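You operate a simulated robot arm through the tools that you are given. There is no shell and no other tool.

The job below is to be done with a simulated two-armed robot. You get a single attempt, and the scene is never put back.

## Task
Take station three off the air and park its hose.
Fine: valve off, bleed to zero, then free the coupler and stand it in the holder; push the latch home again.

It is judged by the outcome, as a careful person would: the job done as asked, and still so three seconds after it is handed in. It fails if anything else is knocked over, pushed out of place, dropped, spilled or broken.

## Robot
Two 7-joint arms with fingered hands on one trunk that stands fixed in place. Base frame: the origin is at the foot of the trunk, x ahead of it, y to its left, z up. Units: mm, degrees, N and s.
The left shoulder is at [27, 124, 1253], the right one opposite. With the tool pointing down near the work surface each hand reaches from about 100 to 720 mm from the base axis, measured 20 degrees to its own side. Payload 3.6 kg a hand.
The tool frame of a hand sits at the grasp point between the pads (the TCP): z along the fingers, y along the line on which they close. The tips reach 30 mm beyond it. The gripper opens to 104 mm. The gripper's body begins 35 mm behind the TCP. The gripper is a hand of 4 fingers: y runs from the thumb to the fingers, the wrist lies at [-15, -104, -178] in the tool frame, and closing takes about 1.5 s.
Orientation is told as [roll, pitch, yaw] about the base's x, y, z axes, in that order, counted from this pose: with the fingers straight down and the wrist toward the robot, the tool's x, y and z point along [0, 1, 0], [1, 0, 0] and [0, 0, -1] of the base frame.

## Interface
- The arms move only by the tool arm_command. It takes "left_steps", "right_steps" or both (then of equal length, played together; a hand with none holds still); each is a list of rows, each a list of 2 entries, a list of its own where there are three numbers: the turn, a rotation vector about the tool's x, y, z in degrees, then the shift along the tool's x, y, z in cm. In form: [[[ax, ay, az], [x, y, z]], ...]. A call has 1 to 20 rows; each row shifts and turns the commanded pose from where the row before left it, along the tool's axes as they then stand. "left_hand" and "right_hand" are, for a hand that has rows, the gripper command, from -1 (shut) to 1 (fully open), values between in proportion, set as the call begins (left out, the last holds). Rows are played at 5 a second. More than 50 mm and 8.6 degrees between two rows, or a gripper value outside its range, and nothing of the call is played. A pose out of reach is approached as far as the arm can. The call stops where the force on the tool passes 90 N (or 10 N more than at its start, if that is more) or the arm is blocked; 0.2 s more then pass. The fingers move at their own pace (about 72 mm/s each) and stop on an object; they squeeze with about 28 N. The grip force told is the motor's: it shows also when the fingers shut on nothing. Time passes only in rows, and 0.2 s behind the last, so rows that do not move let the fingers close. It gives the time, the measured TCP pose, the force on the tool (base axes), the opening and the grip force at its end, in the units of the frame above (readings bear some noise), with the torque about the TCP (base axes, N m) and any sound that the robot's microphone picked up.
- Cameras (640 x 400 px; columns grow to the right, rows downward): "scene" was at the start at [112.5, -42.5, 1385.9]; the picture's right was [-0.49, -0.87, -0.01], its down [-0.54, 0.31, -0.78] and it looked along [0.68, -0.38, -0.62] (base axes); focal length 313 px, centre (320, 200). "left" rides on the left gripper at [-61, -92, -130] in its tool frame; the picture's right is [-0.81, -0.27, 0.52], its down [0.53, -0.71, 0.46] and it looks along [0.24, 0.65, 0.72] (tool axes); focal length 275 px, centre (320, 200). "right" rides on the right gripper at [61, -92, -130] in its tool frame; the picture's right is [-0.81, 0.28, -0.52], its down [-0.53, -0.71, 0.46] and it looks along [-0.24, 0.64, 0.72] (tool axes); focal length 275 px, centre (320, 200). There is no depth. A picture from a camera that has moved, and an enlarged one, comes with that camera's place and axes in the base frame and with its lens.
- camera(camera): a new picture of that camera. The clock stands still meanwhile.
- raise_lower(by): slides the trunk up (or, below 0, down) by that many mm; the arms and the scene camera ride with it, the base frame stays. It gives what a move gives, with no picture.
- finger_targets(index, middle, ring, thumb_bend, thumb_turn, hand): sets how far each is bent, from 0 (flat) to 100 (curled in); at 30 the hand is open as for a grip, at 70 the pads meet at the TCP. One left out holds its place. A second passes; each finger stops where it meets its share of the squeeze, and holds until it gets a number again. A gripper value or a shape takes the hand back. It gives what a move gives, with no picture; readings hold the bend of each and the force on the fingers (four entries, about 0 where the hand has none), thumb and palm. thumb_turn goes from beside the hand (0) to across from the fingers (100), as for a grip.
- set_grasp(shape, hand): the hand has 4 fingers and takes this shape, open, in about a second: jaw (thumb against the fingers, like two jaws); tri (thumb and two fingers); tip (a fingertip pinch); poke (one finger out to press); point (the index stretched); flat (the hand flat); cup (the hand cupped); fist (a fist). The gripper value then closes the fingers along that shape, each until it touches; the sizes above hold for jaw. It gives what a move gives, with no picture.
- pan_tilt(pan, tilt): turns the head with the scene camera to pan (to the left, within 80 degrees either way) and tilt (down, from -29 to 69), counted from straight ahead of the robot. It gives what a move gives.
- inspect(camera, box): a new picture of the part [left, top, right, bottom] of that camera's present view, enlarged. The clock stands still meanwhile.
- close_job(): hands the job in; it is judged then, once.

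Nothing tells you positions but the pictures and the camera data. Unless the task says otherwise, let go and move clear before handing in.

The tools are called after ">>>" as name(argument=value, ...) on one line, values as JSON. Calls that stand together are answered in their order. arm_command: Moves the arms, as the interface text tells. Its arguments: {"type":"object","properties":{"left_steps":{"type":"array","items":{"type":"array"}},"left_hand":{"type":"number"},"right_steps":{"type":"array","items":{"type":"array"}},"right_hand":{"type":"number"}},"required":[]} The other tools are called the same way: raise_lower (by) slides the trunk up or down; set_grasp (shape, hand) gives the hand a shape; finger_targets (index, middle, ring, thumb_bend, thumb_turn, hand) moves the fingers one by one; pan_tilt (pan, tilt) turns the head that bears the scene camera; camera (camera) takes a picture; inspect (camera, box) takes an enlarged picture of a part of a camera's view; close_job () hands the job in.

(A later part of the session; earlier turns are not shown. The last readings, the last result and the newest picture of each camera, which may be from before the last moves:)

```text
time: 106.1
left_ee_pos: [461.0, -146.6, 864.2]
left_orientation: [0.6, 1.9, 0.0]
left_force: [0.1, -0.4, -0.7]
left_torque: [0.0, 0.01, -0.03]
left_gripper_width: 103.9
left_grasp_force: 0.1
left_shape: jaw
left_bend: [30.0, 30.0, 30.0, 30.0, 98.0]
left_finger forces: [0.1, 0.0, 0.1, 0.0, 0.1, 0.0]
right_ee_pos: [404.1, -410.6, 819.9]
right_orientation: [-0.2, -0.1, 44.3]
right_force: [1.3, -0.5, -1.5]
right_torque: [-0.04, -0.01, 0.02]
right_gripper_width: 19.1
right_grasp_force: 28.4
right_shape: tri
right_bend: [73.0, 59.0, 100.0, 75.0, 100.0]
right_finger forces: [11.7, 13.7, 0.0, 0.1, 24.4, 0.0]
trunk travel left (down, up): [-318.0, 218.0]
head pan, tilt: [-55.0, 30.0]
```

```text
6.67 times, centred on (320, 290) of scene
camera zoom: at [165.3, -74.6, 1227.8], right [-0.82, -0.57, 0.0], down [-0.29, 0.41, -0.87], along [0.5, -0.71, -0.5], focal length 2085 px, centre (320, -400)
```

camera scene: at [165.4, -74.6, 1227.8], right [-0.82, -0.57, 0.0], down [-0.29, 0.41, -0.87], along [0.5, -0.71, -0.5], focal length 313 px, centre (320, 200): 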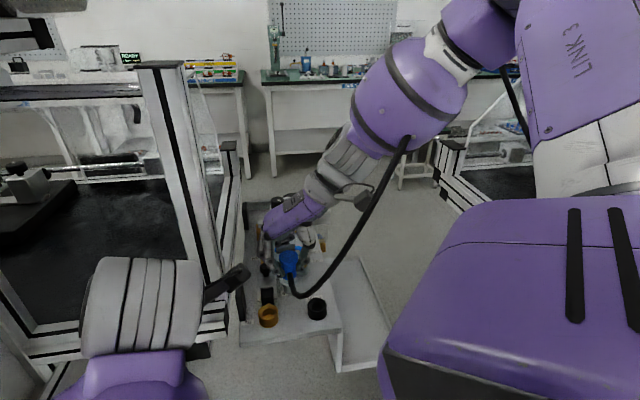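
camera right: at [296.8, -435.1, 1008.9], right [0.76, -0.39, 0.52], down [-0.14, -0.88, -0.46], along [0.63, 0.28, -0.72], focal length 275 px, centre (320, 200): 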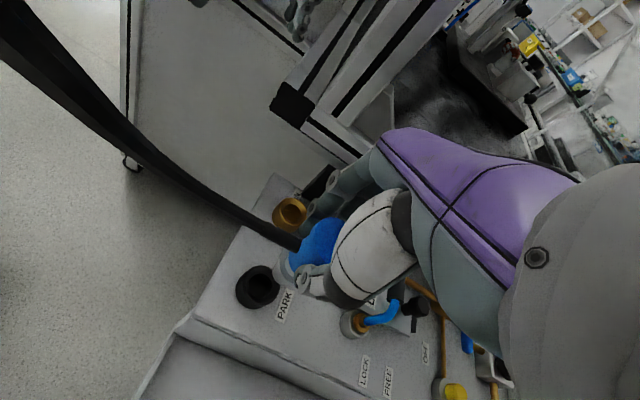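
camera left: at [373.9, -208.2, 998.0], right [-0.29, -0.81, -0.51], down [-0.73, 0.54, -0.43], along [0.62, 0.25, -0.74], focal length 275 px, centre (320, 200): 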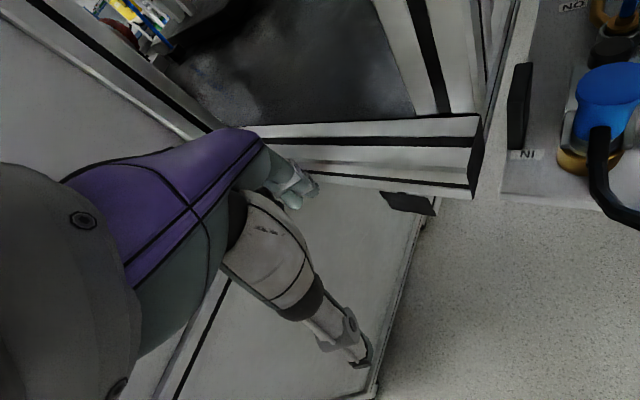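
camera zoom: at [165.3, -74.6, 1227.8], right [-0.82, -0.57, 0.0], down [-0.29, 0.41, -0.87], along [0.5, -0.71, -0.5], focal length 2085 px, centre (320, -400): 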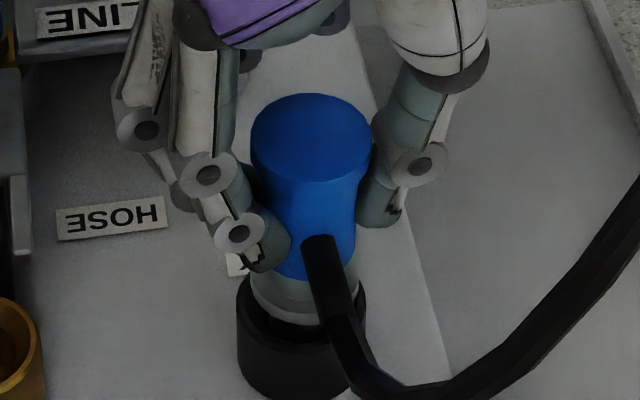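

>>> arm_command(right_steps=[[[0, 0, 0], [0, 0, 0.4]], [[0, 0, 0], [0, 0, 0.3]], [[0, 0, 0], [0, 0, 0]]])

>>> inspect(camera="scene", box=[290, 260, 350, 320])

```text
time: 106.9
left_ee_pos: [461.5, -147.2, 864.3]
left_orientation: [0.5, 1.9, 0.1]
left_force: [0.2, -0.2, -0.2]
left_torque: [-0.02, 0.01, -0.02]
left_gripper_width: 103.9
left_grasp_force: 0.0
left_shape: jaw
left_bend: [30.0, 30.0, 30.0, 30.0, 98.0]
left_finger forces: [0.0, 0.0, 0.1, 0.0, 0.1, 0.0]
right_ee_pos: [403.6, -411.4, 812.1]
right_orientation: [-0.2, -0.1, 44.3]
right_force: [0.5, -0.4, -1.0]
right_torque: [-0.06, -0.04, -0.03]
right_gripper_width: 18.9
right_grasp_force: 27.9
right_shape: tri
right_bend: [73.0, 59.0, 100.0, 75.0, 100.0]
right_finger forces: [11.8, 13.8, 0.0, 0.0, 24.5, 0.1]
trunk travel left (down, up): [-318.0, 218.0]
head pan, tilt: [-55.0, 30.0]
```

```text
6.67 times, centred on (320, 290) of scene
camera zoom: at [165.3, -74.6, 1227.8], right [-0.82, -0.57, 0.0], down [-0.29, 0.41, -0.87], along [0.5, -0.71, -0.5], focal length 2085 px, centre (320, -400)
```

zoom: 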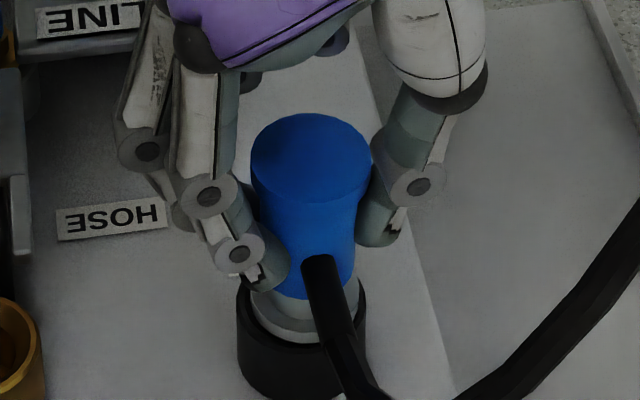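

Still no bottom contact. Lowering a little more.

>>> arm_command(right_steps=[[[0, 0, 0], [0, 0, 0.3]], [[0, 0, 0], [0, 0, 0.3]], [[0, 0, 0], [0, 0, 0]]])

>>> inspect(camera="scene", box=[290, 260, 350, 320])

>>> inspect(camera="right", box=[240, 200, 360, 320])

```text
time: 107.7
left_ee_pos: [459.2, -145.2, 866.2]
left_orientation: [0.3, 1.9, 0.0]
left_force: [0.0, 0.0, -0.1]
left_torque: [-0.03, 0.0, 0.01]
left_gripper_width: 104.4
left_grasp_force: 0.1
left_shape: jaw
left_bend: [30.0, 30.0, 30.0, 30.0, 98.0]
left_finger forces: [0.0, 0.1, 0.1, 0.0, 0.0, 0.0]
right_ee_pos: [403.8, -410.3, 808.9]
right_orientation: [-0.6, -0.3, 44.3]
right_force: [4.6, -3.3, 31.7]
right_torque: [-0.08, -0.15, -0.1]
right_gripper_width: 21.3
right_grasp_force: 28.2
right_shape: tri
right_bend: [73.0, 58.0, 100.0, 75.0, 100.0]
right_finger forces: [13.3, 19.6, 0.0, 0.1, 31.0, 0.0]
trunk travel left (down, up): [-318.0, 218.0]
head pan, tilt: [-55.0, 30.0]
```

```text
6.67 times, centred on (320, 290) of scene
camera zoom: at [163.9, -73.1, 1228.3], right [-0.82, -0.57, 0.0], down [-0.29, 0.41, -0.87], along [0.5, -0.71, -0.5], focal length 2085 px, centre (320, -400)
```

zoom: 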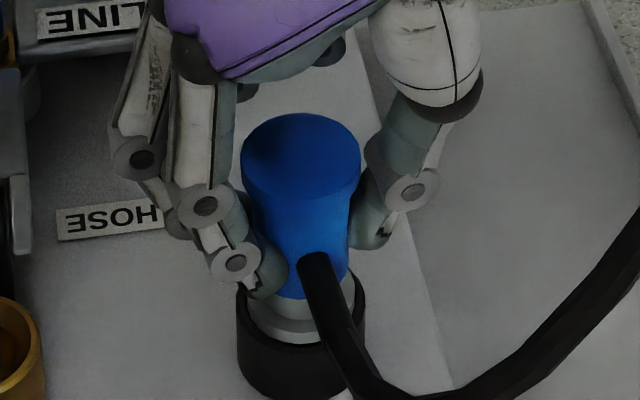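

```text
3.33 times, centred on (300, 260) of right
camera zoom: at [294.8, -430.2, 937.8], right [0.76, -0.39, 0.53], down [-0.13, -0.88, -0.45], along [0.64, 0.27, -0.72], focal length 918 px, centre (387, 0)
```

zoom: 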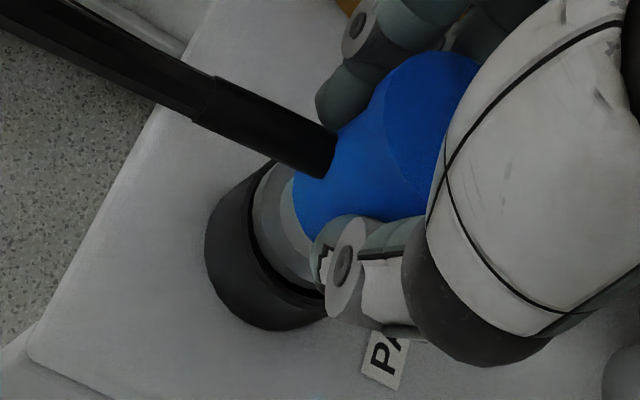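

The coupler has bottomed in the cup (32 N). I'll ease the downward push off and then open the fingers.

>>> arm_command(right_steps=[[[0, 0, 0], [0, 0, -0.3]], [[0, 0, 0], [0, 0, 0]], [[0, 0, 0], [0, 0, 0]]])

```text
time: 108.5
left_ee_pos: [460.7, -146.3, 865.6]
left_orientation: [0.4, 1.9, 0.1]
left_force: [0.2, 0.0, 0.2]
left_torque: [-0.01, -0.02, 0.01]
left_gripper_width: 103.8
left_grasp_force: 0.1
left_shape: jaw
left_bend: [30.0, 30.0, 30.0, 30.0, 98.0]
left_finger forces: [0.0, 0.0, 0.0, 0.0, 0.1, 0.0]
right_ee_pos: [402.9, -411.3, 809.1]
right_orientation: [-0.3, -0.2, 44.3]
right_force: [6.3, -1.2, 19.3]
right_torque: [0.05, -0.28, -0.04]
right_gripper_width: 20.9
right_grasp_force: 27.6
right_shape: tri
right_bend: [73.0, 58.0, 100.0, 75.0, 100.0]
right_finger forces: [13.6, 19.8, 0.0, 0.0, 27.7, 0.0]
trunk travel left (down, up): [-318.0, 218.0]
head pan, tilt: [-55.0, 30.0]
```

>>> arm_command(right_steps=[[[0, 0, 0], [0, 0, -0.2]], [[0, 0, 0], [0, 0, 0]], [[0, 0, 0], [0, 0, 0]]])

>>> inspect(camera="scene", box=[290, 260, 350, 320])

>>> inspect(camera="right", box=[240, 200, 360, 320])

```text
time: 109.3
left_ee_pos: [461.2, -146.0, 865.0]
left_orientation: [0.5, 1.9, -0.1]
left_force: [-0.6, 0.6, 0.4]
left_torque: [0.02, -0.04, 0.05]
left_gripper_width: 104.1
left_grasp_force: 0.0
left_shape: jaw
left_bend: [30.0, 30.0, 30.0, 30.0, 98.0]
left_finger forces: [0.1, 0.1, 0.0, 0.0, 0.1, 0.1]
right_ee_pos: [402.4, -411.4, 810.1]
right_orientation: [-0.2, -0.1, 44.2]
right_force: [4.7, -0.3, 5.1]
right_torque: [0.03, -0.2, -0.07]
right_gripper_width: 20.7
right_grasp_force: 28.4
right_shape: tri
right_bend: [73.0, 58.0, 100.0, 75.0, 100.0]
right_finger forces: [12.7, 17.2, 0.0, 0.1, 26.0, 0.0]
trunk travel left (down, up): [-318.0, 218.0]
head pan, tilt: [-55.0, 30.0]
```

```text
6.67 times, centred on (320, 290) of scene
camera zoom: at [165.3, -74.3, 1227.8], right [-0.82, -0.57, 0.0], down [-0.29, 0.41, -0.87], along [0.5, -0.71, -0.5], focal length 2085 px, centre (320, -400)
```

zoom: 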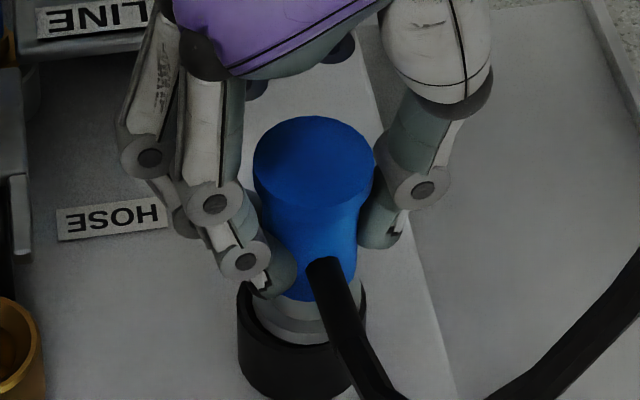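

```text
3.33 times, centred on (300, 260) of right
camera zoom: at [293.3, -431.0, 940.4], right [0.76, -0.39, 0.52], down [-0.14, -0.88, -0.45], along [0.63, 0.28, -0.72], focal length 918 px, centre (387, 0)
```

zoom: 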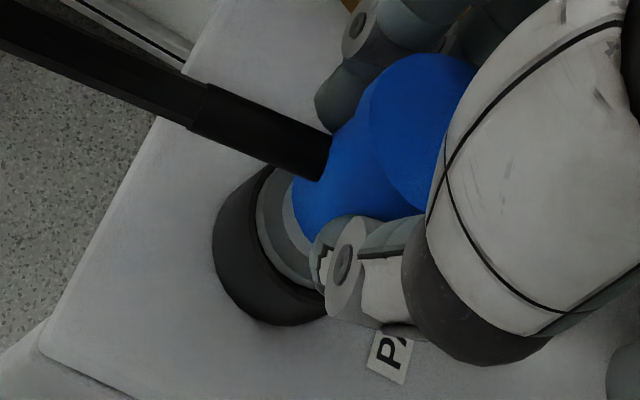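

It's seated but leaning a few millimetres toward the thumb side because my hand is slightly offset. I'll straighten it by 3 mm and then release.

>>> arm_command(right_steps=[[[0, 0, 0], [0, 0.3, 0]], [[0, 0, 0], [0, 0, 0]], [[0, 0, 0], [0, 0, 0]]])

>>> inspect(camera="scene", box=[290, 260, 350, 320])

```text
time: 110.1
left_ee_pos: [461.4, -146.6, 864.6]
left_orientation: [0.5, 2.0, -0.1]
left_force: [0.4, -0.4, -0.3]
left_torque: [0.01, -0.01, -0.01]
left_gripper_width: 103.8
left_grasp_force: 0.1
left_shape: jaw
left_bend: [30.0, 30.0, 30.0, 30.0, 98.0]
left_finger forces: [0.1, 0.0, 0.0, 0.1, 0.0, 0.0]
right_ee_pos: [405.6, -409.4, 810.5]
right_orientation: [-0.2, -0.2, 44.3]
right_force: [0.1, -2.7, 5.0]
right_torque: [-0.11, 0.07, -0.02]
right_gripper_width: 20.2
right_grasp_force: 28.1
right_shape: tri
right_bend: [73.0, 58.0, 100.0, 75.0, 100.0]
right_finger forces: [12.0, 14.8, 0.0, 0.1, 27.5, 0.1]
trunk travel left (down, up): [-318.0, 218.0]
head pan, tilt: [-55.0, 30.0]
```

```text
6.67 times, centred on (320, 290) of scene
camera zoom: at [164.9, -74.5, 1227.9], right [-0.82, -0.57, 0.0], down [-0.29, 0.41, -0.87], along [0.5, -0.71, -0.5], focal length 2085 px, centre (320, -400)
```

zoom: 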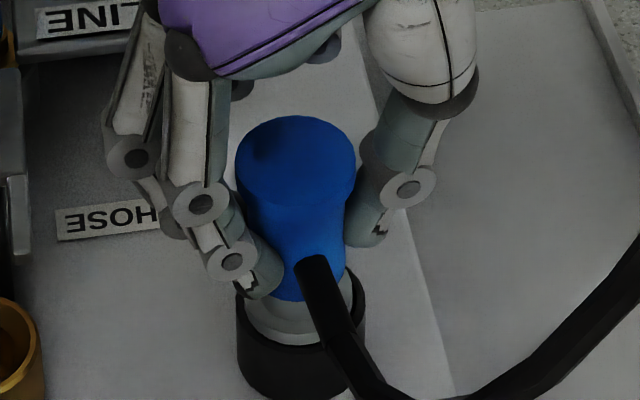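

Upright now. Opening the fingers.

>>> arm_command(right_steps=[[[0, 0, 0], [0, 0, 0]], [[0, 0, 0], [0, 0, 0]], [[0, 0, 0], [0, 0, 0]], [[0, 0, 0], [0, 0, 0]], [[0, 0, 0], [0, 0, 0]]], right_hand=0.1)

>>> inspect(camera="scene", box=[290, 260, 350, 320])

>>> inspect(camera="right", box=[220, 180, 380, 340])

```text
time: 111.3
left_ee_pos: [460.9, -146.5, 863.8]
left_orientation: [0.5, 1.8, 0.0]
left_force: [0.3, 0.9, 0.0]
left_torque: [0.01, 0.01, 0.0]
left_gripper_width: 104.2
left_grasp_force: 0.0
left_shape: jaw
left_bend: [30.0, 30.0, 30.0, 30.0, 98.0]
left_finger forces: [0.0, 0.0, 0.0, 0.0, 0.0, 0.0]
right_ee_pos: [403.9, -408.0, 810.7]
right_orientation: [-0.2, -0.1, 44.4]
right_force: [0.1, 0.0, -0.2]
right_torque: [-0.04, 0.01, 0.02]
right_gripper_width: 56.9
right_grasp_force: 0.0
right_shape: tri
right_bend: [74.0, 43.0, 99.0, 67.0, 100.0]
right_finger forces: [0.0, 0.1, 0.0, 0.0, 0.0, 0.0]
trunk travel left (down, up): [-318.0, 218.0]
head pan, tilt: [-55.0, 30.0]
```

```text
6.67 times, centred on (320, 290) of scene
camera zoom: at [165.3, -74.5, 1227.8], right [-0.82, -0.57, 0.0], down [-0.29, 0.41, -0.87], along [0.5, -0.71, -0.5], focal length 2085 px, centre (320, -400)
```

zoom: 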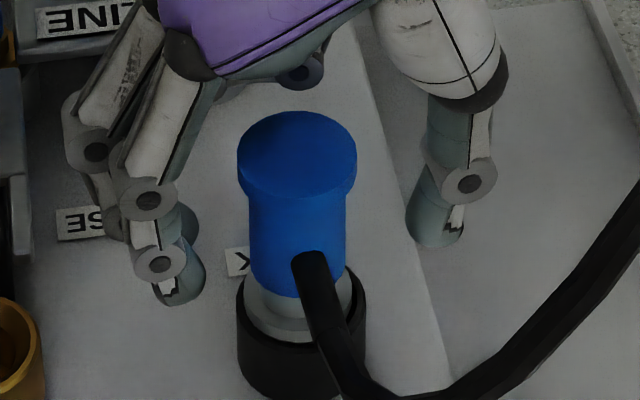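

```text
2.50 times, centred on (300, 260) of right
camera zoom: at [296.4, -429.1, 940.1], right [0.76, -0.39, 0.52], down [-0.14, -0.88, -0.45], along [0.63, 0.28, -0.72], focal length 688 px, centre (370, 50)
```

zoom: 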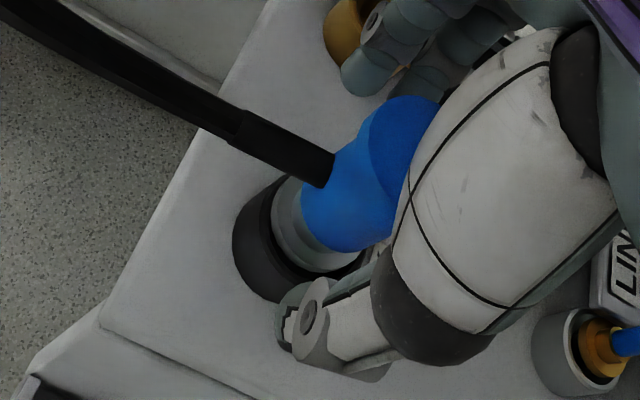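

The coupler stands upright in the PARK cup on its own. I'll lift the hand straight up, well clear of it.

>>> arm_command(right_steps=[[[0, 0, 0], [0, 0, -1.5]], [[0, 0, 0], [0, 0, -2.0]], [[0, 0, 0], [0, 0, -2.5]], [[0, 0, 0], [0, 0, -2.5]], [[0, 0, 0], [0, 0, 0]]])

>>> camera(camera="right")

>>> inspect(camera="scene", box=[230, 200, 370, 340])

```text
time: 112.5
left_ee_pos: [460.8, -147.3, 865.4]
left_orientation: [0.5, 1.8, 0.0]
left_force: [-0.2, 0.3, -0.1]
left_torque: [-0.03, -0.01, 0.03]
left_gripper_width: 103.7
left_grasp_force: 0.1
left_shape: jaw
left_bend: [30.0, 30.0, 30.0, 30.0, 98.0]
left_finger forces: [0.0, 0.0, 0.0, 0.0, 0.0, 0.1]
right_ee_pos: [406.3, -407.0, 895.1]
right_orientation: [-0.3, -0.1, 44.3]
right_force: [-0.9, -1.2, -0.8]
right_torque: [0.0, 0.03, -0.01]
right_gripper_width: 56.8
right_grasp_force: 0.1
right_shape: tri
right_bend: [74.0, 43.0, 99.0, 67.0, 100.0]
right_finger forces: [0.0, 0.0, 0.0, 0.0, 0.0, 0.1]
trunk travel left (down, up): [-318.0, 218.0]
head pan, tilt: [-55.0, 30.0]
```

```text
taken
camera right: at [296.6, -427.0, 1024.7], right [0.76, -0.39, 0.52], down [-0.14, -0.88, -0.45], along [0.63, 0.27, -0.72], focal length 275 px, centre (320, 200)
```

right: 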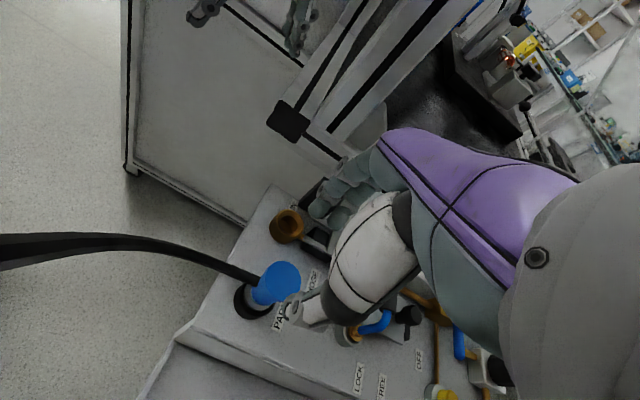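

```text
2.86 times, centred on (300, 270) of scene
camera zoom: at [165.4, -74.7, 1227.8], right [-0.82, -0.57, 0.0], down [-0.29, 0.41, -0.87], along [0.5, -0.71, -0.5], focal length 893 px, centre (377, 0)
```

zoom: 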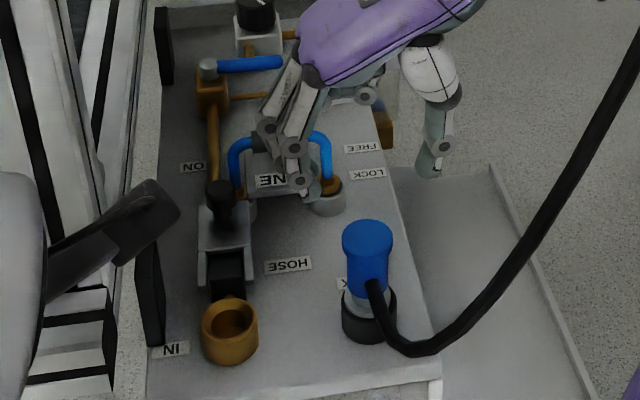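

The coupler stands in the holder. Now the latch: I'll switch back to the slim pinch and move above the knob, which should now be near [529, -402, 800].

>>> set_grasp(shape="tip", hand="right")

>>> arm_command(right_steps=[[[0, 0, 0], [0, 0, -1.0]], [[0, 0, 0], [-2.08, 2.28, 0]], [[0, 0, 0], [-2.08, 2.28, 0]], [[0, 0, 0], [-2.08, 2.28, 0]], [[0, 0, 0], [-2.08, 2.28, 1.0]], [[0, 0, 0], [0, 0, 1.0]], [[0, 0, 0], [0, 0, 0]]], right_hand=-0.1)

>>> camera(camera="right")

>>> inspect(camera="right", box=[200, 200, 360, 360])

```text
time: 113.4
left_ee_pos: [460.5, -147.0, 864.9]
left_orientation: [0.5, 2.0, 0.0]
left_force: [-0.4, 0.8, 0.6]
left_torque: [0.0, 0.04, 0.03]
left_gripper_width: 103.9
left_grasp_force: 0.1
left_shape: jaw
left_bend: [30.0, 30.0, 30.0, 30.0, 98.0]
left_finger forces: [0.0, 0.0, 0.1, 0.1, 0.0, 0.1]
right_ee_pos: [405.9, -406.7, 894.9]
right_orientation: [-0.3, -0.1, 44.2]
right_force: [0.7, -0.8, 0.2]
right_torque: [0.01, 0.02, 0.05]
right_gripper_width: 103.8
right_grasp_force: 0.1
right_shape: tip
right_bend: [30.0, 98.0, 99.0, 30.0, 98.0]
right_finger forces: [0.0, 0.0, 0.0, 0.1, 0.1, 0.0]
trunk travel left (down, up): [-318.0, 218.0]
head pan, tilt: [-55.0, 30.0]
```

```text
time: 115.0
left_ee_pos: [462.2, -146.7, 865.4]
left_orientation: [0.5, 1.9, 0.0]
left_force: [-0.2, 1.2, -0.7]
left_torque: [0.0, 0.02, 0.01]
left_gripper_width: 104.0
left_grasp_force: 0.0
left_shape: jaw
left_bend: [30.0, 30.0, 30.0, 30.0, 98.0]
left_finger forces: [0.0, 0.0, 0.1, 0.1, 0.0, 0.0]
right_ee_pos: [531.3, -403.5, 887.4]
right_orientation: [-0.3, -0.1, 44.2]
right_force: [-0.5, -0.1, 0.1]
right_torque: [-0.02, 0.0, 0.01]
right_gripper_width: 47.3
right_grasp_force: 0.0
right_shape: tip
right_bend: [73.0, 98.0, 99.0, 71.0, 100.0]
right_finger forces: [0.1, 0.1, 0.0, 0.1, 0.1, 0.1]
trunk travel left (down, up): [-318.0, 218.0]
head pan, tilt: [-55.0, 30.0]
```

```text
taken
camera right: at [420.7, -423.9, 1015.4], right [0.76, -0.39, 0.52], down [-0.14, -0.88, -0.45], along [0.63, 0.27, -0.72], focal length 275 px, centre (320, 200)
```

right: 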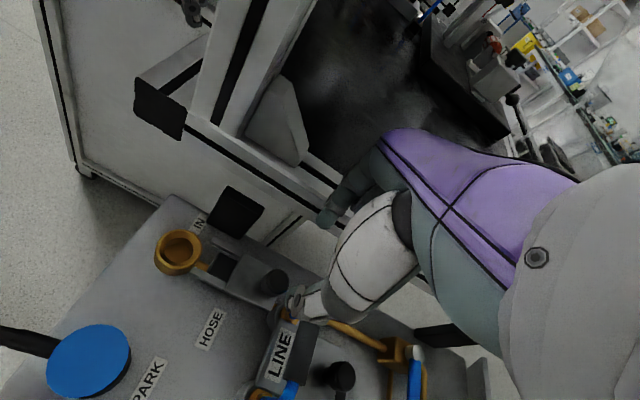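

```text
2.50 times, centred on (280, 280) of right
camera zoom: at [420.7, -423.9, 1015.4], right [0.76, -0.39, 0.52], down [-0.14, -0.88, -0.45], along [0.63, 0.27, -0.72], focal length 688 px, centre (420, 0)
```

zoom: 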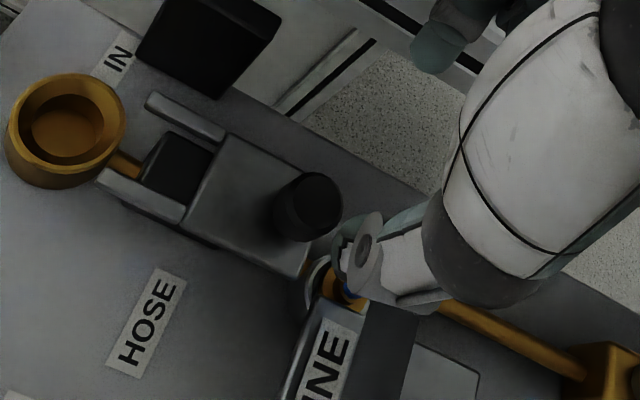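

The knob is right under the pinch. I'll descend the same way as before and grip it.

>>> arm_command(right_steps=[[[0, 0, 0], [0, 0, 2.0]], [[0, 0, 0], [0, 0, 2.0]], [[0, 0, 0], [0, 0, 2.0]], [[0, 0, 0], [0, 0, 1.5]], [[0, 0, 0], [0, 0, 0]]])

>>> arm_command(right_steps=[[[0, 0, 0], [0, 0, 0]], [[0, 0, 0], [0, 0, 0]], [[0, 0, 0], [0, 0, 0]], [[0, 0, 0], [0, 0, 0]], [[0, 0, 0], [0, 0, 0]], [[0, 0, 0], [0, 0, 0]]], right_hand=-1)

>>> inspect(camera="right", box=[180, 140, 400, 360])

```text
time: 116.2
left_ee_pos: [460.9, -146.0, 865.6]
left_orientation: [0.5, 1.9, 0.0]
left_force: [-0.1, 0.7, -0.1]
left_torque: [0.03, 0.0, 0.0]
left_gripper_width: 104.0
left_grasp_force: 0.1
left_shape: jaw
left_bend: [30.0, 30.0, 30.0, 30.0, 98.0]
left_finger forces: [0.0, 0.0, 0.1, 0.0, 0.0, 0.1]
right_ee_pos: [530.3, -405.8, 809.7]
right_orientation: [-0.3, -0.1, 44.3]
right_force: [-0.7, 0.0, -0.6]
right_torque: [0.01, 0.03, 0.0]
right_gripper_width: 47.1
right_grasp_force: 0.1
right_shape: tip
right_bend: [73.0, 98.0, 99.0, 71.0, 100.0]
right_finger forces: [0.0, 0.0, 0.0, 0.0, 0.0, 0.1]
trunk travel left (down, up): [-318.0, 218.0]
head pan, tilt: [-55.0, 30.0]
```

```text
time: 117.6
left_ee_pos: [461.4, -145.8, 864.9]
left_orientation: [0.5, 1.9, 0.0]
left_force: [0.8, -0.4, 0.5]
left_torque: [0.0, 0.02, 0.0]
left_gripper_width: 104.0
left_grasp_force: 0.0
left_shape: jaw
left_bend: [30.0, 30.0, 30.0, 30.0, 98.0]
left_finger forces: [0.0, 0.1, 0.0, 0.1, 0.0, 0.0]
right_ee_pos: [529.0, -405.6, 810.0]
right_orientation: [-0.3, -0.2, 44.3]
right_force: [-2.7, 2.8, -3.8]
right_torque: [0.1, 0.07, 0.02]
right_gripper_width: 15.2
right_grasp_force: 28.2
right_shape: tip
right_bend: [73.0, 100.0, 100.0, 73.0, 100.0]
right_finger forces: [23.9, 0.0, 0.0, 0.1, 22.4, 0.1]
trunk travel left (down, up): [-318.0, 218.0]
head pan, tilt: [-55.0, 30.0]
```

```text
1.82 times, centred on (290, 250) of right
camera zoom: at [420.0, -425.2, 939.9], right [0.76, -0.39, 0.52], down [-0.14, -0.88, -0.46], along [0.63, 0.28, -0.72], focal length 500 px, centre (374, 109)
```

zoom: 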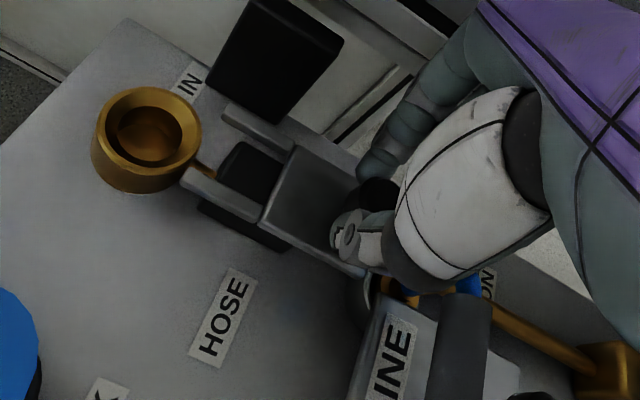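

Knob gripped. Pushing the latch home toward the socket in steps.

>>> arm_command(right_steps=[[[0, 0, 0], [0.5, 0, 0]], [[0, 0, 0], [0.5, 0, 0]], [[0, 0, 0], [0.5, 0, 0]], [[0, 0, 0], [0.5, 0, 0]], [[0, 0, 0], [0, 0, 0]]])

>>> inspect(camera="right", box=[180, 140, 400, 360])

```text
time: 118.8
left_ee_pos: [460.5, -147.3, 864.9]
left_orientation: [0.6, 1.9, -0.2]
left_force: [0.6, -0.2, 0.2]
left_torque: [0.01, 0.0, 0.01]
left_gripper_width: 104.0
left_grasp_force: 0.1
left_shape: jaw
left_bend: [30.0, 30.0, 30.0, 30.0, 98.0]
left_finger forces: [0.1, 0.1, 0.0, 0.0, 0.0, 0.0]
right_ee_pos: [515.6, -389.6, 809.8]
right_orientation: [-0.1, -0.1, 44.2]
right_force: [-2.5, -1.8, -4.8]
right_torque: [-0.01, 0.02, -0.01]
right_gripper_width: 15.0
right_grasp_force: 28.6
right_shape: tip
right_bend: [73.0, 100.0, 100.0, 73.0, 100.0]
right_finger forces: [20.9, 0.1, 0.1, 0.0, 23.5, 0.0]
trunk travel left (down, up): [-318.0, 218.0]
head pan, tilt: [-55.0, 30.0]
```

```text
1.82 times, centred on (290, 250) of right
camera zoom: at [406.3, -410.9, 940.0], right [0.76, -0.39, 0.52], down [-0.14, -0.88, -0.45], along [0.63, 0.28, -0.72], focal length 500 px, centre (374, 109)
```

zoom: 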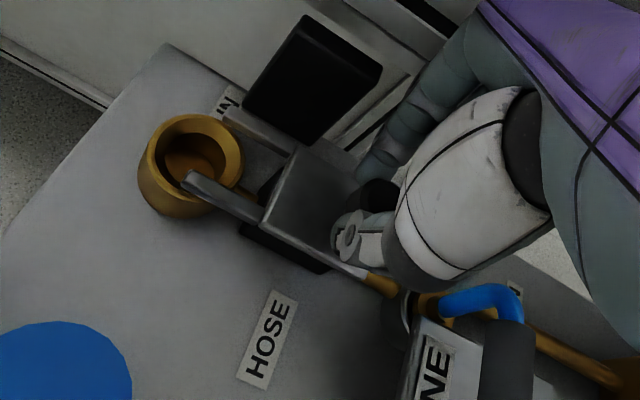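

>>> arm_command(right_steps=[[[0, 0, 0], [0.4, 0, 0]], [[0, 0, 0], [0.4, 0, 0]], [[0, 0, 0], [0.4, 0, 0]], [[0, 0, 0], [0, 0, 0]]])

>>> inspect(camera="right", box=[180, 140, 400, 360])

```text
time: 119.8
left_ee_pos: [461.0, -146.4, 865.3]
left_orientation: [0.5, 1.9, 0.0]
left_force: [-0.2, -0.6, 0.7]
left_torque: [0.02, -0.02, -0.02]
left_gripper_width: 103.8
left_grasp_force: 0.1
left_shape: jaw
left_bend: [30.0, 30.0, 30.0, 30.0, 98.0]
left_finger forces: [0.0, 0.0, 0.0, 0.0, 0.1, 0.1]
right_ee_pos: [505.2, -381.4, 810.3]
right_orientation: [-0.2, -0.2, 44.3]
right_force: [-2.9, -3.1, -3.9]
right_torque: [-0.06, 0.07, -0.01]
right_gripper_width: 14.8
right_grasp_force: 28.1
right_shape: tip
right_bend: [73.0, 100.0, 100.0, 73.0, 100.0]
right_finger forces: [20.9, 0.0, 0.0, 0.0, 25.0, 0.0]
trunk travel left (down, up): [-318.0, 218.0]
head pan, tilt: [-55.0, 30.0]
```

```text
1.82 times, centred on (290, 250) of right
camera zoom: at [397.5, -401.9, 939.7], right [0.76, -0.39, 0.52], down [-0.14, -0.88, -0.46], along [0.63, 0.28, -0.72], focal length 500 px, centre (374, 109)
```

zoom: 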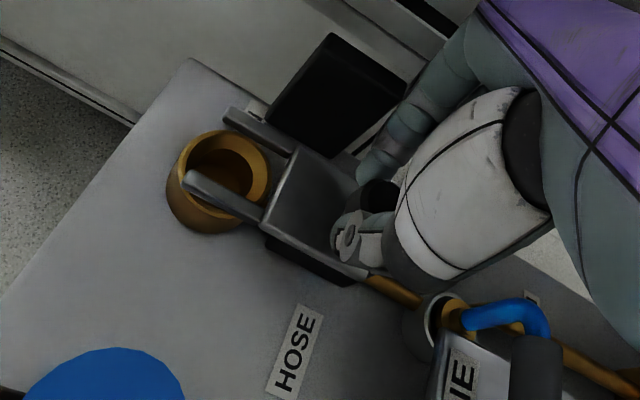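

The slide looks back at its original position. I'll push slightly more to feel that it's against its home stop.

>>> arm_command(right_steps=[[[0, 0, 0], [0.2, 0, 0]], [[0, 0, 0], [0.2, 0, 0]], [[0, 0, 0], [0, 0, 0]]])

>>> inspect(camera="right", box=[180, 140, 400, 360])

```text
time: 120.6
left_ee_pos: [461.2, -146.7, 863.7]
left_orientation: [0.5, 1.9, 0.0]
left_force: [-0.2, 0.1, -0.6]
left_torque: [0.04, 0.01, 0.01]
left_gripper_width: 103.8
left_grasp_force: 0.1
left_shape: jaw
left_bend: [30.0, 30.0, 30.0, 30.0, 98.0]
left_finger forces: [0.1, 0.0, 0.0, 0.0, 0.0, 0.0]
right_ee_pos: [503.9, -379.2, 810.7]
right_orientation: [-0.1, -0.1, 44.3]
right_force: [-0.6, -7.8, -7.6]
right_torque: [-0.18, 0.01, -0.08]
right_gripper_width: 13.8
right_grasp_force: 27.9
right_shape: tip
right_bend: [73.0, 100.0, 100.0, 73.0, 100.0]
right_finger forces: [17.7, 0.0, 0.1, 0.0, 24.1, 0.1]
trunk travel left (down, up): [-318.0, 218.0]
head pan, tilt: [-55.0, 30.0]
```

```text
1.82 times, centred on (290, 250) of right
camera zoom: at [396.0, -399.5, 940.3], right [0.76, -0.39, 0.52], down [-0.14, -0.88, -0.45], along [0.63, 0.27, -0.72], focal length 500 px, centre (374, 109)
```

zoom: 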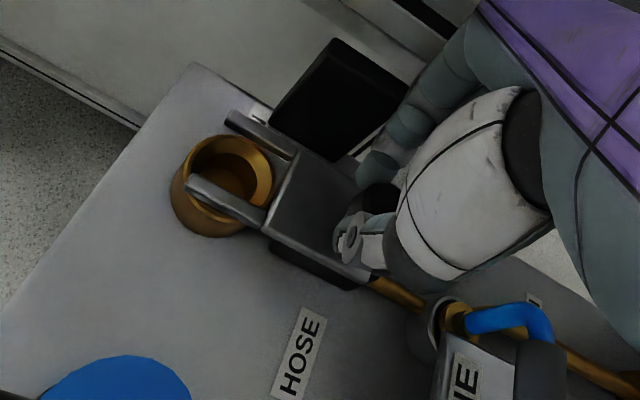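

It now resists (about 5 N back along the slide), so the latch is home. Opening the fingers and lifting straight up.

>>> arm_command(right_steps=[[[0, 0, 0], [0, 0, 0]], [[0, 0, 0], [0, 0, 0]], [[0, 0, 0], [0, 0, 0]], [[0, 0, 0], [0, 0, 0]], [[0, 0, 0], [0, 0, -1.0]], [[0, 0, 0], [0, 0, -2.0]], [[0, 0, 0], [0, 0, -2.5]], [[0, 0, 0], [0, 0, -2.5]], [[0, 0, 0], [0, 0, 0]]], right_hand=-0.1)

>>> camera(camera="right")

>>> inspect(camera="right", box=[120, 160, 320, 360])

>>> inspect(camera="scene", box=[230, 190, 370, 350])

```text
time: 122.6
left_ee_pos: [461.9, -147.1, 865.2]
left_orientation: [0.5, 1.8, 0.0]
left_force: [-0.4, 0.2, -0.4]
left_torque: [-0.02, 0.01, 0.02]
left_gripper_width: 104.0
left_grasp_force: 0.1
left_shape: jaw
left_bend: [30.0, 30.0, 30.0, 30.0, 98.0]
left_finger forces: [0.0, 0.1, 0.0, 0.0, 0.0, 0.0]
right_ee_pos: [504.1, -378.1, 891.4]
right_orientation: [-0.2, -0.1, 44.2]
right_force: [-0.4, -0.1, -0.8]
right_torque: [-0.02, -0.03, -0.04]
right_gripper_width: 46.4
right_grasp_force: 0.1
right_shape: tip
right_bend: [73.0, 98.0, 99.0, 71.0, 100.0]
right_finger forces: [0.0, 0.0, 0.0, 0.0, 0.0, 0.0]
trunk travel left (down, up): [-318.0, 218.0]
head pan, tilt: [-55.0, 30.0]
```

```text
taken
camera right: at [394.4, -398.7, 1020.8], right [0.76, -0.39, 0.52], down [-0.14, -0.88, -0.45], along [0.63, 0.28, -0.72], focal length 275 px, centre (320, 200)
```

right: 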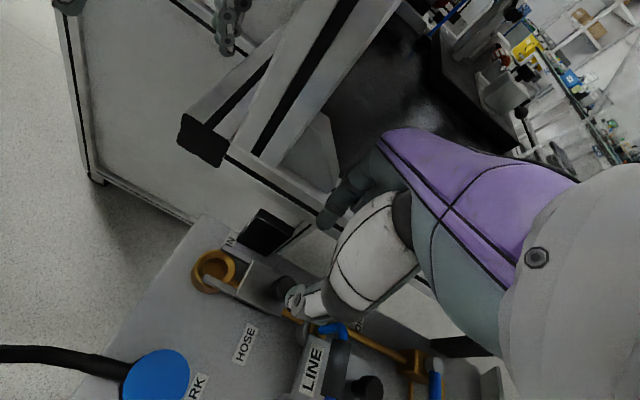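

```text
2.00 times, centred on (220, 260) of right
camera zoom: at [394.4, -398.7, 1020.8], right [0.76, -0.39, 0.52], down [-0.14, -0.88, -0.45], along [0.63, 0.28, -0.72], focal length 551 px, centre (520, 80)
```

zoom: 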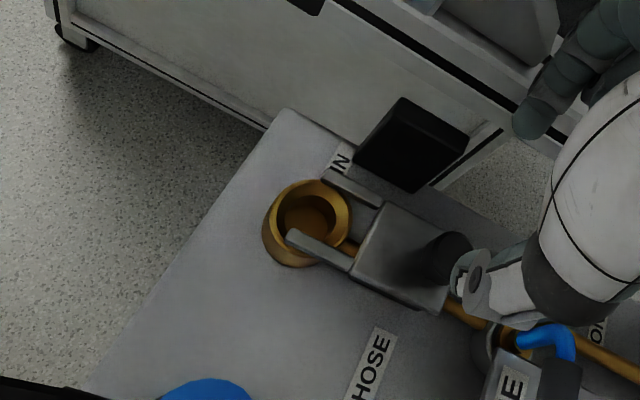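

```text
2.50 times, centred on (300, 270) of scene
camera zoom: at [165.4, -74.6, 1227.8], right [-0.82, -0.57, 0.0], down [-0.29, 0.41, -0.87], along [0.5, -0.71, -0.5], focal length 782 px, centre (370, 25)
```

zoom: 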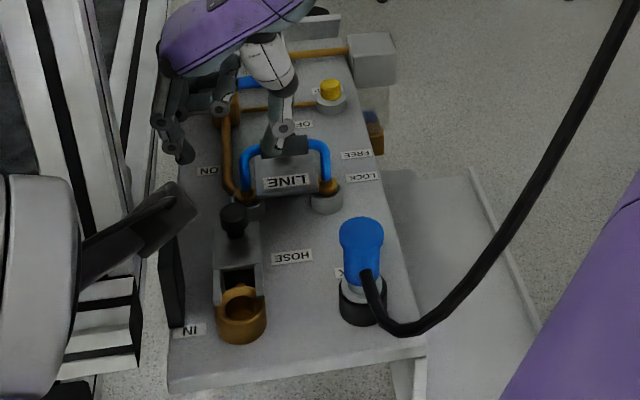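

The hand is clear. I'll move it to the same viewpoint I used before opening the latch, to compare the fork's position with the original.

>>> arm_command(right_steps=[[[0, 0, 0], [-2.03, -2.51, -0.34]], [[0, 0, 0], [-2.03, -2.51, -0.34]], [[0, 0, 0], [-2.03, -2.51, -0.34]], [[0, 0, 0], [0, 0, 0]]])

>>> inspect(camera="right", box=[160, 120, 300, 260])

>>> camera(camera="right")

```text
time: 123.6
left_ee_pos: [461.3, -146.3, 865.3]
left_orientation: [0.5, 1.9, 0.0]
left_force: [0.5, 0.4, -1.3]
left_torque: [-0.02, -0.05, 0.01]
left_gripper_width: 103.9
left_grasp_force: 0.1
left_shape: jaw
left_bend: [30.0, 30.0, 30.0, 30.0, 98.0]
left_finger forces: [0.1, 0.0, 0.0, 0.0, 0.0, 0.1]
right_ee_pos: [491.3, -473.8, 902.9]
right_orientation: [-0.1, -0.2, 44.2]
right_force: [-0.4, 0.0, 1.3]
right_torque: [0.02, 0.04, 0.02]
right_gripper_width: 46.3
right_grasp_force: 0.0
right_shape: tip
right_bend: [73.0, 98.0, 99.0, 71.0, 100.0]
right_finger forces: [0.1, 0.0, 0.0, 0.1, 0.0, 0.0]
trunk travel left (down, up): [-318.0, 218.0]
head pan, tilt: [-55.0, 30.0]
```

```text
2.86 times, centred on (230, 190) of right
camera zoom: at [383.1, -494.4, 1031.8], right [0.76, -0.39, 0.52], down [-0.14, -0.88, -0.45], along [0.63, 0.28, -0.72], focal length 786 px, centre (577, 229)
```

zoom: 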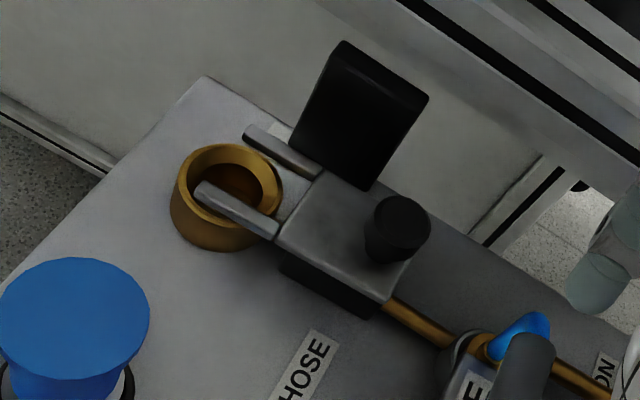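

```text
taken
camera right: at [383.1, -494.4, 1031.8], right [0.76, -0.39, 0.52], down [-0.14, -0.88, -0.45], along [0.63, 0.28, -0.72], focal length 275 px, centre (320, 200)
```

right: 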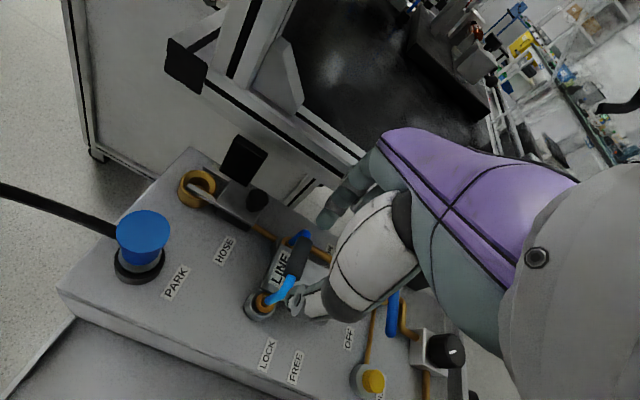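

Same viewpoint: the knob and fork sit about 7 mm short of where they were originally. While gripped they had been fully home, so they were dragged back when I released. I'll push it home again with the closed fingertip from behind the knob, so that backing off can't drag it.

>>> arm_command(right_steps=[[[0, 0, 0], [0.64, 2.74, 0.3]], [[0, 0, 0], [0.64, 2.74, 0.3]], [[0, 0, 0], [0.64, 2.74, 0.3]], [[0, 0, 0], [0, 0, 0]], [[0, 0, 0], [0, 0, 0]], [[0, 0, 0], [0, 0, 0]], [[0, 0, 0], [0, 0, 0]]], right_hand=-1)

>>> inspect(camera="right", box=[200, 180, 360, 340])

>>> inspect(camera="scene", box=[230, 200, 330, 300])

```text
time: 125.2
left_ee_pos: [461.5, -145.3, 865.0]
left_orientation: [0.5, 1.9, 0.0]
left_force: [-0.3, 0.2, 0.4]
left_torque: [-0.02, -0.01, 0.03]
left_gripper_width: 104.0
left_grasp_force: 0.0
left_shape: jaw
left_bend: [30.0, 30.0, 30.0, 30.0, 98.0]
left_finger forces: [0.0, 0.0, 0.0, 0.0, 0.0, 0.0]
right_ee_pos: [535.4, -401.0, 892.6]
right_orientation: [-0.2, -0.1, 44.3]
right_force: [0.6, 0.1, -0.4]
right_torque: [0.01, 0.03, -0.02]
right_gripper_width: 0.0
right_grasp_force: 27.7
right_shape: tip
right_bend: [70.0, 100.0, 100.0, 48.0, 100.0]
right_finger forces: [0.1, 0.1, 0.0, 0.0, 0.1, 0.1]
trunk travel left (down, up): [-318.0, 218.0]
head pan, tilt: [-55.0, 30.0]
```

```text
2.50 times, centred on (280, 260) of right
camera zoom: at [426.9, -421.6, 1022.1], right [0.76, -0.39, 0.52], down [-0.14, -0.88, -0.45], along [0.63, 0.28, -0.72], focal length 688 px, centre (420, 50)
```

zoom: 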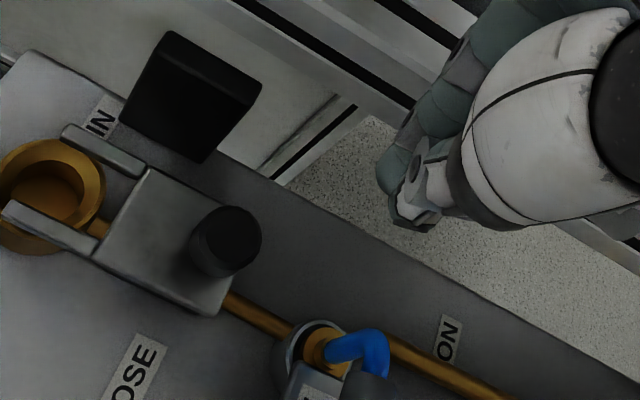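

```text
4.00 times, centred on (280, 250) of scene
camera zoom: at [165.3, -74.5, 1227.8], right [-0.82, -0.57, 0.0], down [-0.29, 0.41, -0.87], along [0.5, -0.71, -0.5], focal length 1251 px, centre (480, 0)
```

zoom: 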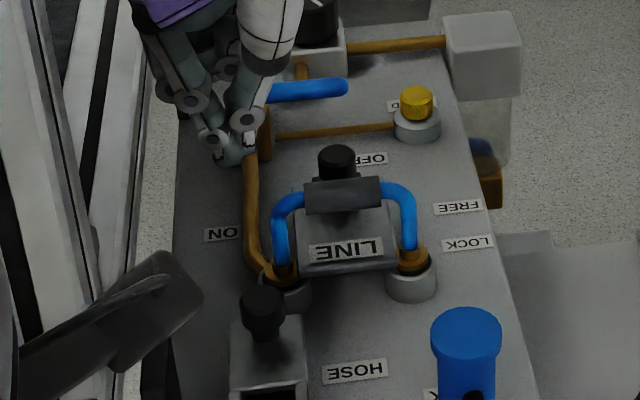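

The closed tip is placed between the knob and the LINE fitting. I'll lower it there, slightly toward the far side so it doesn't touch the knob.

>>> arm_command(right_steps=[[[0, 0, 0], [-0.25, 0, 2.0]], [[0, 0, 0], [0, 0, 2.0]], [[0, 0, 0], [0, 0, 1.5]], [[0, 0, 0], [0, 0, 0]]])

>>> inspect(camera="right", box=[200, 180, 360, 340])

>>> inspect(camera="scene", box=[230, 220, 310, 300])

```text
time: 126.2
left_ee_pos: [461.1, -147.6, 865.4]
left_orientation: [0.5, 2.0, 0.1]
left_force: [0.3, 0.2, -0.1]
left_torque: [-0.02, -0.01, -0.02]
left_gripper_width: 104.2
left_grasp_force: 0.0
left_shape: jaw
left_bend: [30.0, 30.0, 30.0, 30.0, 98.0]
left_finger forces: [0.0, 0.1, 0.0, 0.0, 0.0, 0.0]
right_ee_pos: [536.9, -405.9, 838.2]
right_orientation: [-0.3, -0.1, 44.3]
right_force: [-0.1, 0.2, 1.0]
right_torque: [0.0, -0.04, -0.01]
right_gripper_width: 0.0
right_grasp_force: 28.3
right_shape: tip
right_bend: [70.0, 100.0, 100.0, 48.0, 100.0]
right_finger forces: [0.1, 0.1, 0.0, 0.0, 0.0, 0.0]
trunk travel left (down, up): [-318.0, 218.0]
head pan, tilt: [-55.0, 30.0]
```

```text
2.50 times, centred on (280, 260) of right
camera zoom: at [428.9, -425.8, 967.7], right [0.76, -0.39, 0.52], down [-0.14, -0.88, -0.45], along [0.64, 0.27, -0.72], focal length 688 px, centre (420, 50)
```

zoom: 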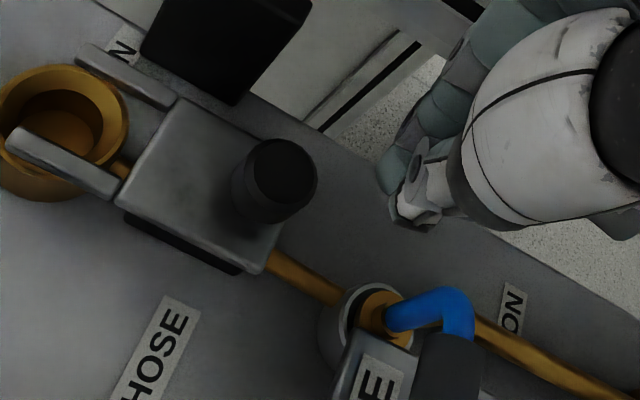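

```text
5.00 times, centred on (270, 260) of scene
camera zoom: at [165.1, -74.4, 1227.9], right [-0.82, -0.57, 0.0], down [-0.29, 0.41, -0.87], along [0.5, -0.71, -0.5], focal length 1563 px, centre (570, -100)
```

zoom: 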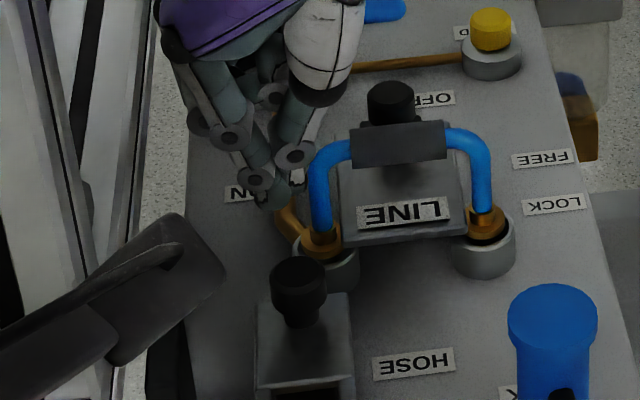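

>>> arm_command(right_steps=[[[0, 0, 0], [0, -0.15, 1.1]], [[0, 0, 0], [0, 0, 1.1]], [[0, 0, 0], [0, 0, 0]]])

>>> inspect(camera="right", box=[200, 180, 360, 340])

>>> inspect(camera="scene", box=[230, 220, 310, 300])

```text
time: 127.0
left_ee_pos: [459.9, -147.2, 865.1]
left_orientation: [0.4, 1.9, -0.1]
left_force: [-0.5, 0.3, -0.6]
left_torque: [0.0, 0.03, -0.03]
left_gripper_width: 103.8
left_grasp_force: 0.1
left_shape: jaw
left_bend: [30.0, 30.0, 30.0, 30.0, 98.0]
left_finger forces: [0.0, 0.0, 0.1, 0.1, 0.0, 0.1]
right_ee_pos: [539.1, -407.2, 817.0]
right_orientation: [-0.2, 0.0, 44.3]
right_force: [0.0, -0.5, -0.7]
right_torque: [-0.01, -0.01, -0.01]
right_gripper_width: 0.0
right_grasp_force: 27.6
right_shape: tip
right_bend: [70.0, 100.0, 100.0, 48.0, 100.0]
right_finger forces: [0.1, 0.0, 0.1, 0.0, 0.0, 0.1]
trunk travel left (down, up): [-318.0, 218.0]
head pan, tilt: [-55.0, 30.0]
```

```text
2.50 times, centred on (280, 260) of right
camera zoom: at [429.0, -427.7, 946.1], right [0.76, -0.39, 0.52], down [-0.14, -0.88, -0.45], along [0.64, 0.27, -0.72], focal length 688 px, centre (420, 50)
```

zoom: 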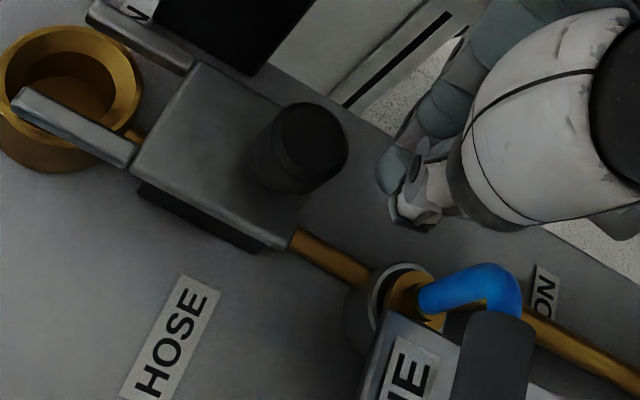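

```text
5.00 times, centred on (270, 260) of scene
camera zoom: at [165.2, -74.5, 1227.8], right [-0.82, -0.57, 0.0], down [-0.29, 0.41, -0.87], along [0.5, -0.71, -0.5], focal length 1563 px, centre (570, -100)
```

zoom: 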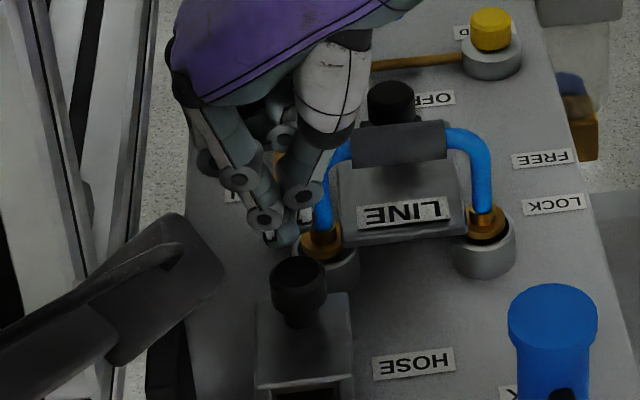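

The tip is right behind the knob and in line with the slide. Pushing toward home in small steps.

>>> arm_command(right_steps=[[[0, 0, 0], [0.4, 0, 0]], [[0, 0, 0], [0.4, 0, 0]], [[0, 0, 0], [0.4, 0, 0]], [[0, 0, 0], [0, 0, 0]]])

>>> inspect(camera="right", box=[200, 180, 360, 340])

```text
time: 128.0
left_ee_pos: [461.9, -146.6, 864.2]
left_orientation: [0.5, 2.0, 0.1]
left_force: [-0.2, -0.1, -0.6]
left_torque: [-0.01, 0.02, 0.02]
left_gripper_width: 104.2
left_grasp_force: 0.0
left_shape: jaw
left_bend: [30.0, 30.0, 30.0, 30.0, 98.0]
left_finger forces: [0.0, 0.0, 0.1, 0.0, 0.0, 0.0]
right_ee_pos: [530.0, -398.2, 816.3]
right_orientation: [-0.3, -0.2, 44.3]
right_force: [0.2, -0.4, 0.0]
right_torque: [0.02, -0.02, -0.01]
right_gripper_width: 0.0
right_grasp_force: 28.0
right_shape: tip
right_bend: [70.0, 100.0, 100.0, 48.0, 100.0]
right_finger forces: [0.0, 0.0, 0.1, 0.0, 0.0, 0.0]
trunk travel left (down, up): [-318.0, 218.0]
head pan, tilt: [-55.0, 30.0]
```

```text
2.50 times, centred on (280, 260) of right
camera zoom: at [421.4, -418.5, 945.8], right [0.76, -0.39, 0.52], down [-0.14, -0.88, -0.45], along [0.64, 0.28, -0.72], focal length 688 px, centre (420, 50)
```

zoom: 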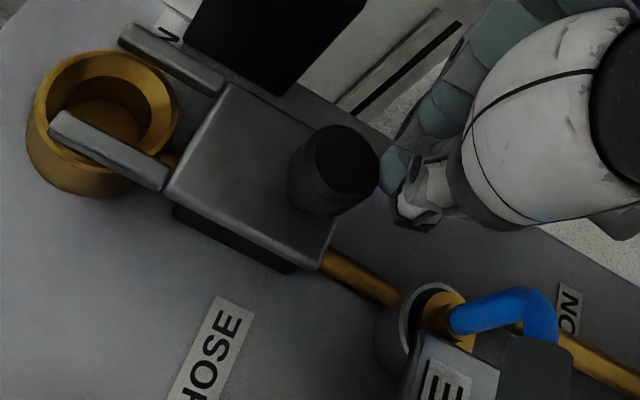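

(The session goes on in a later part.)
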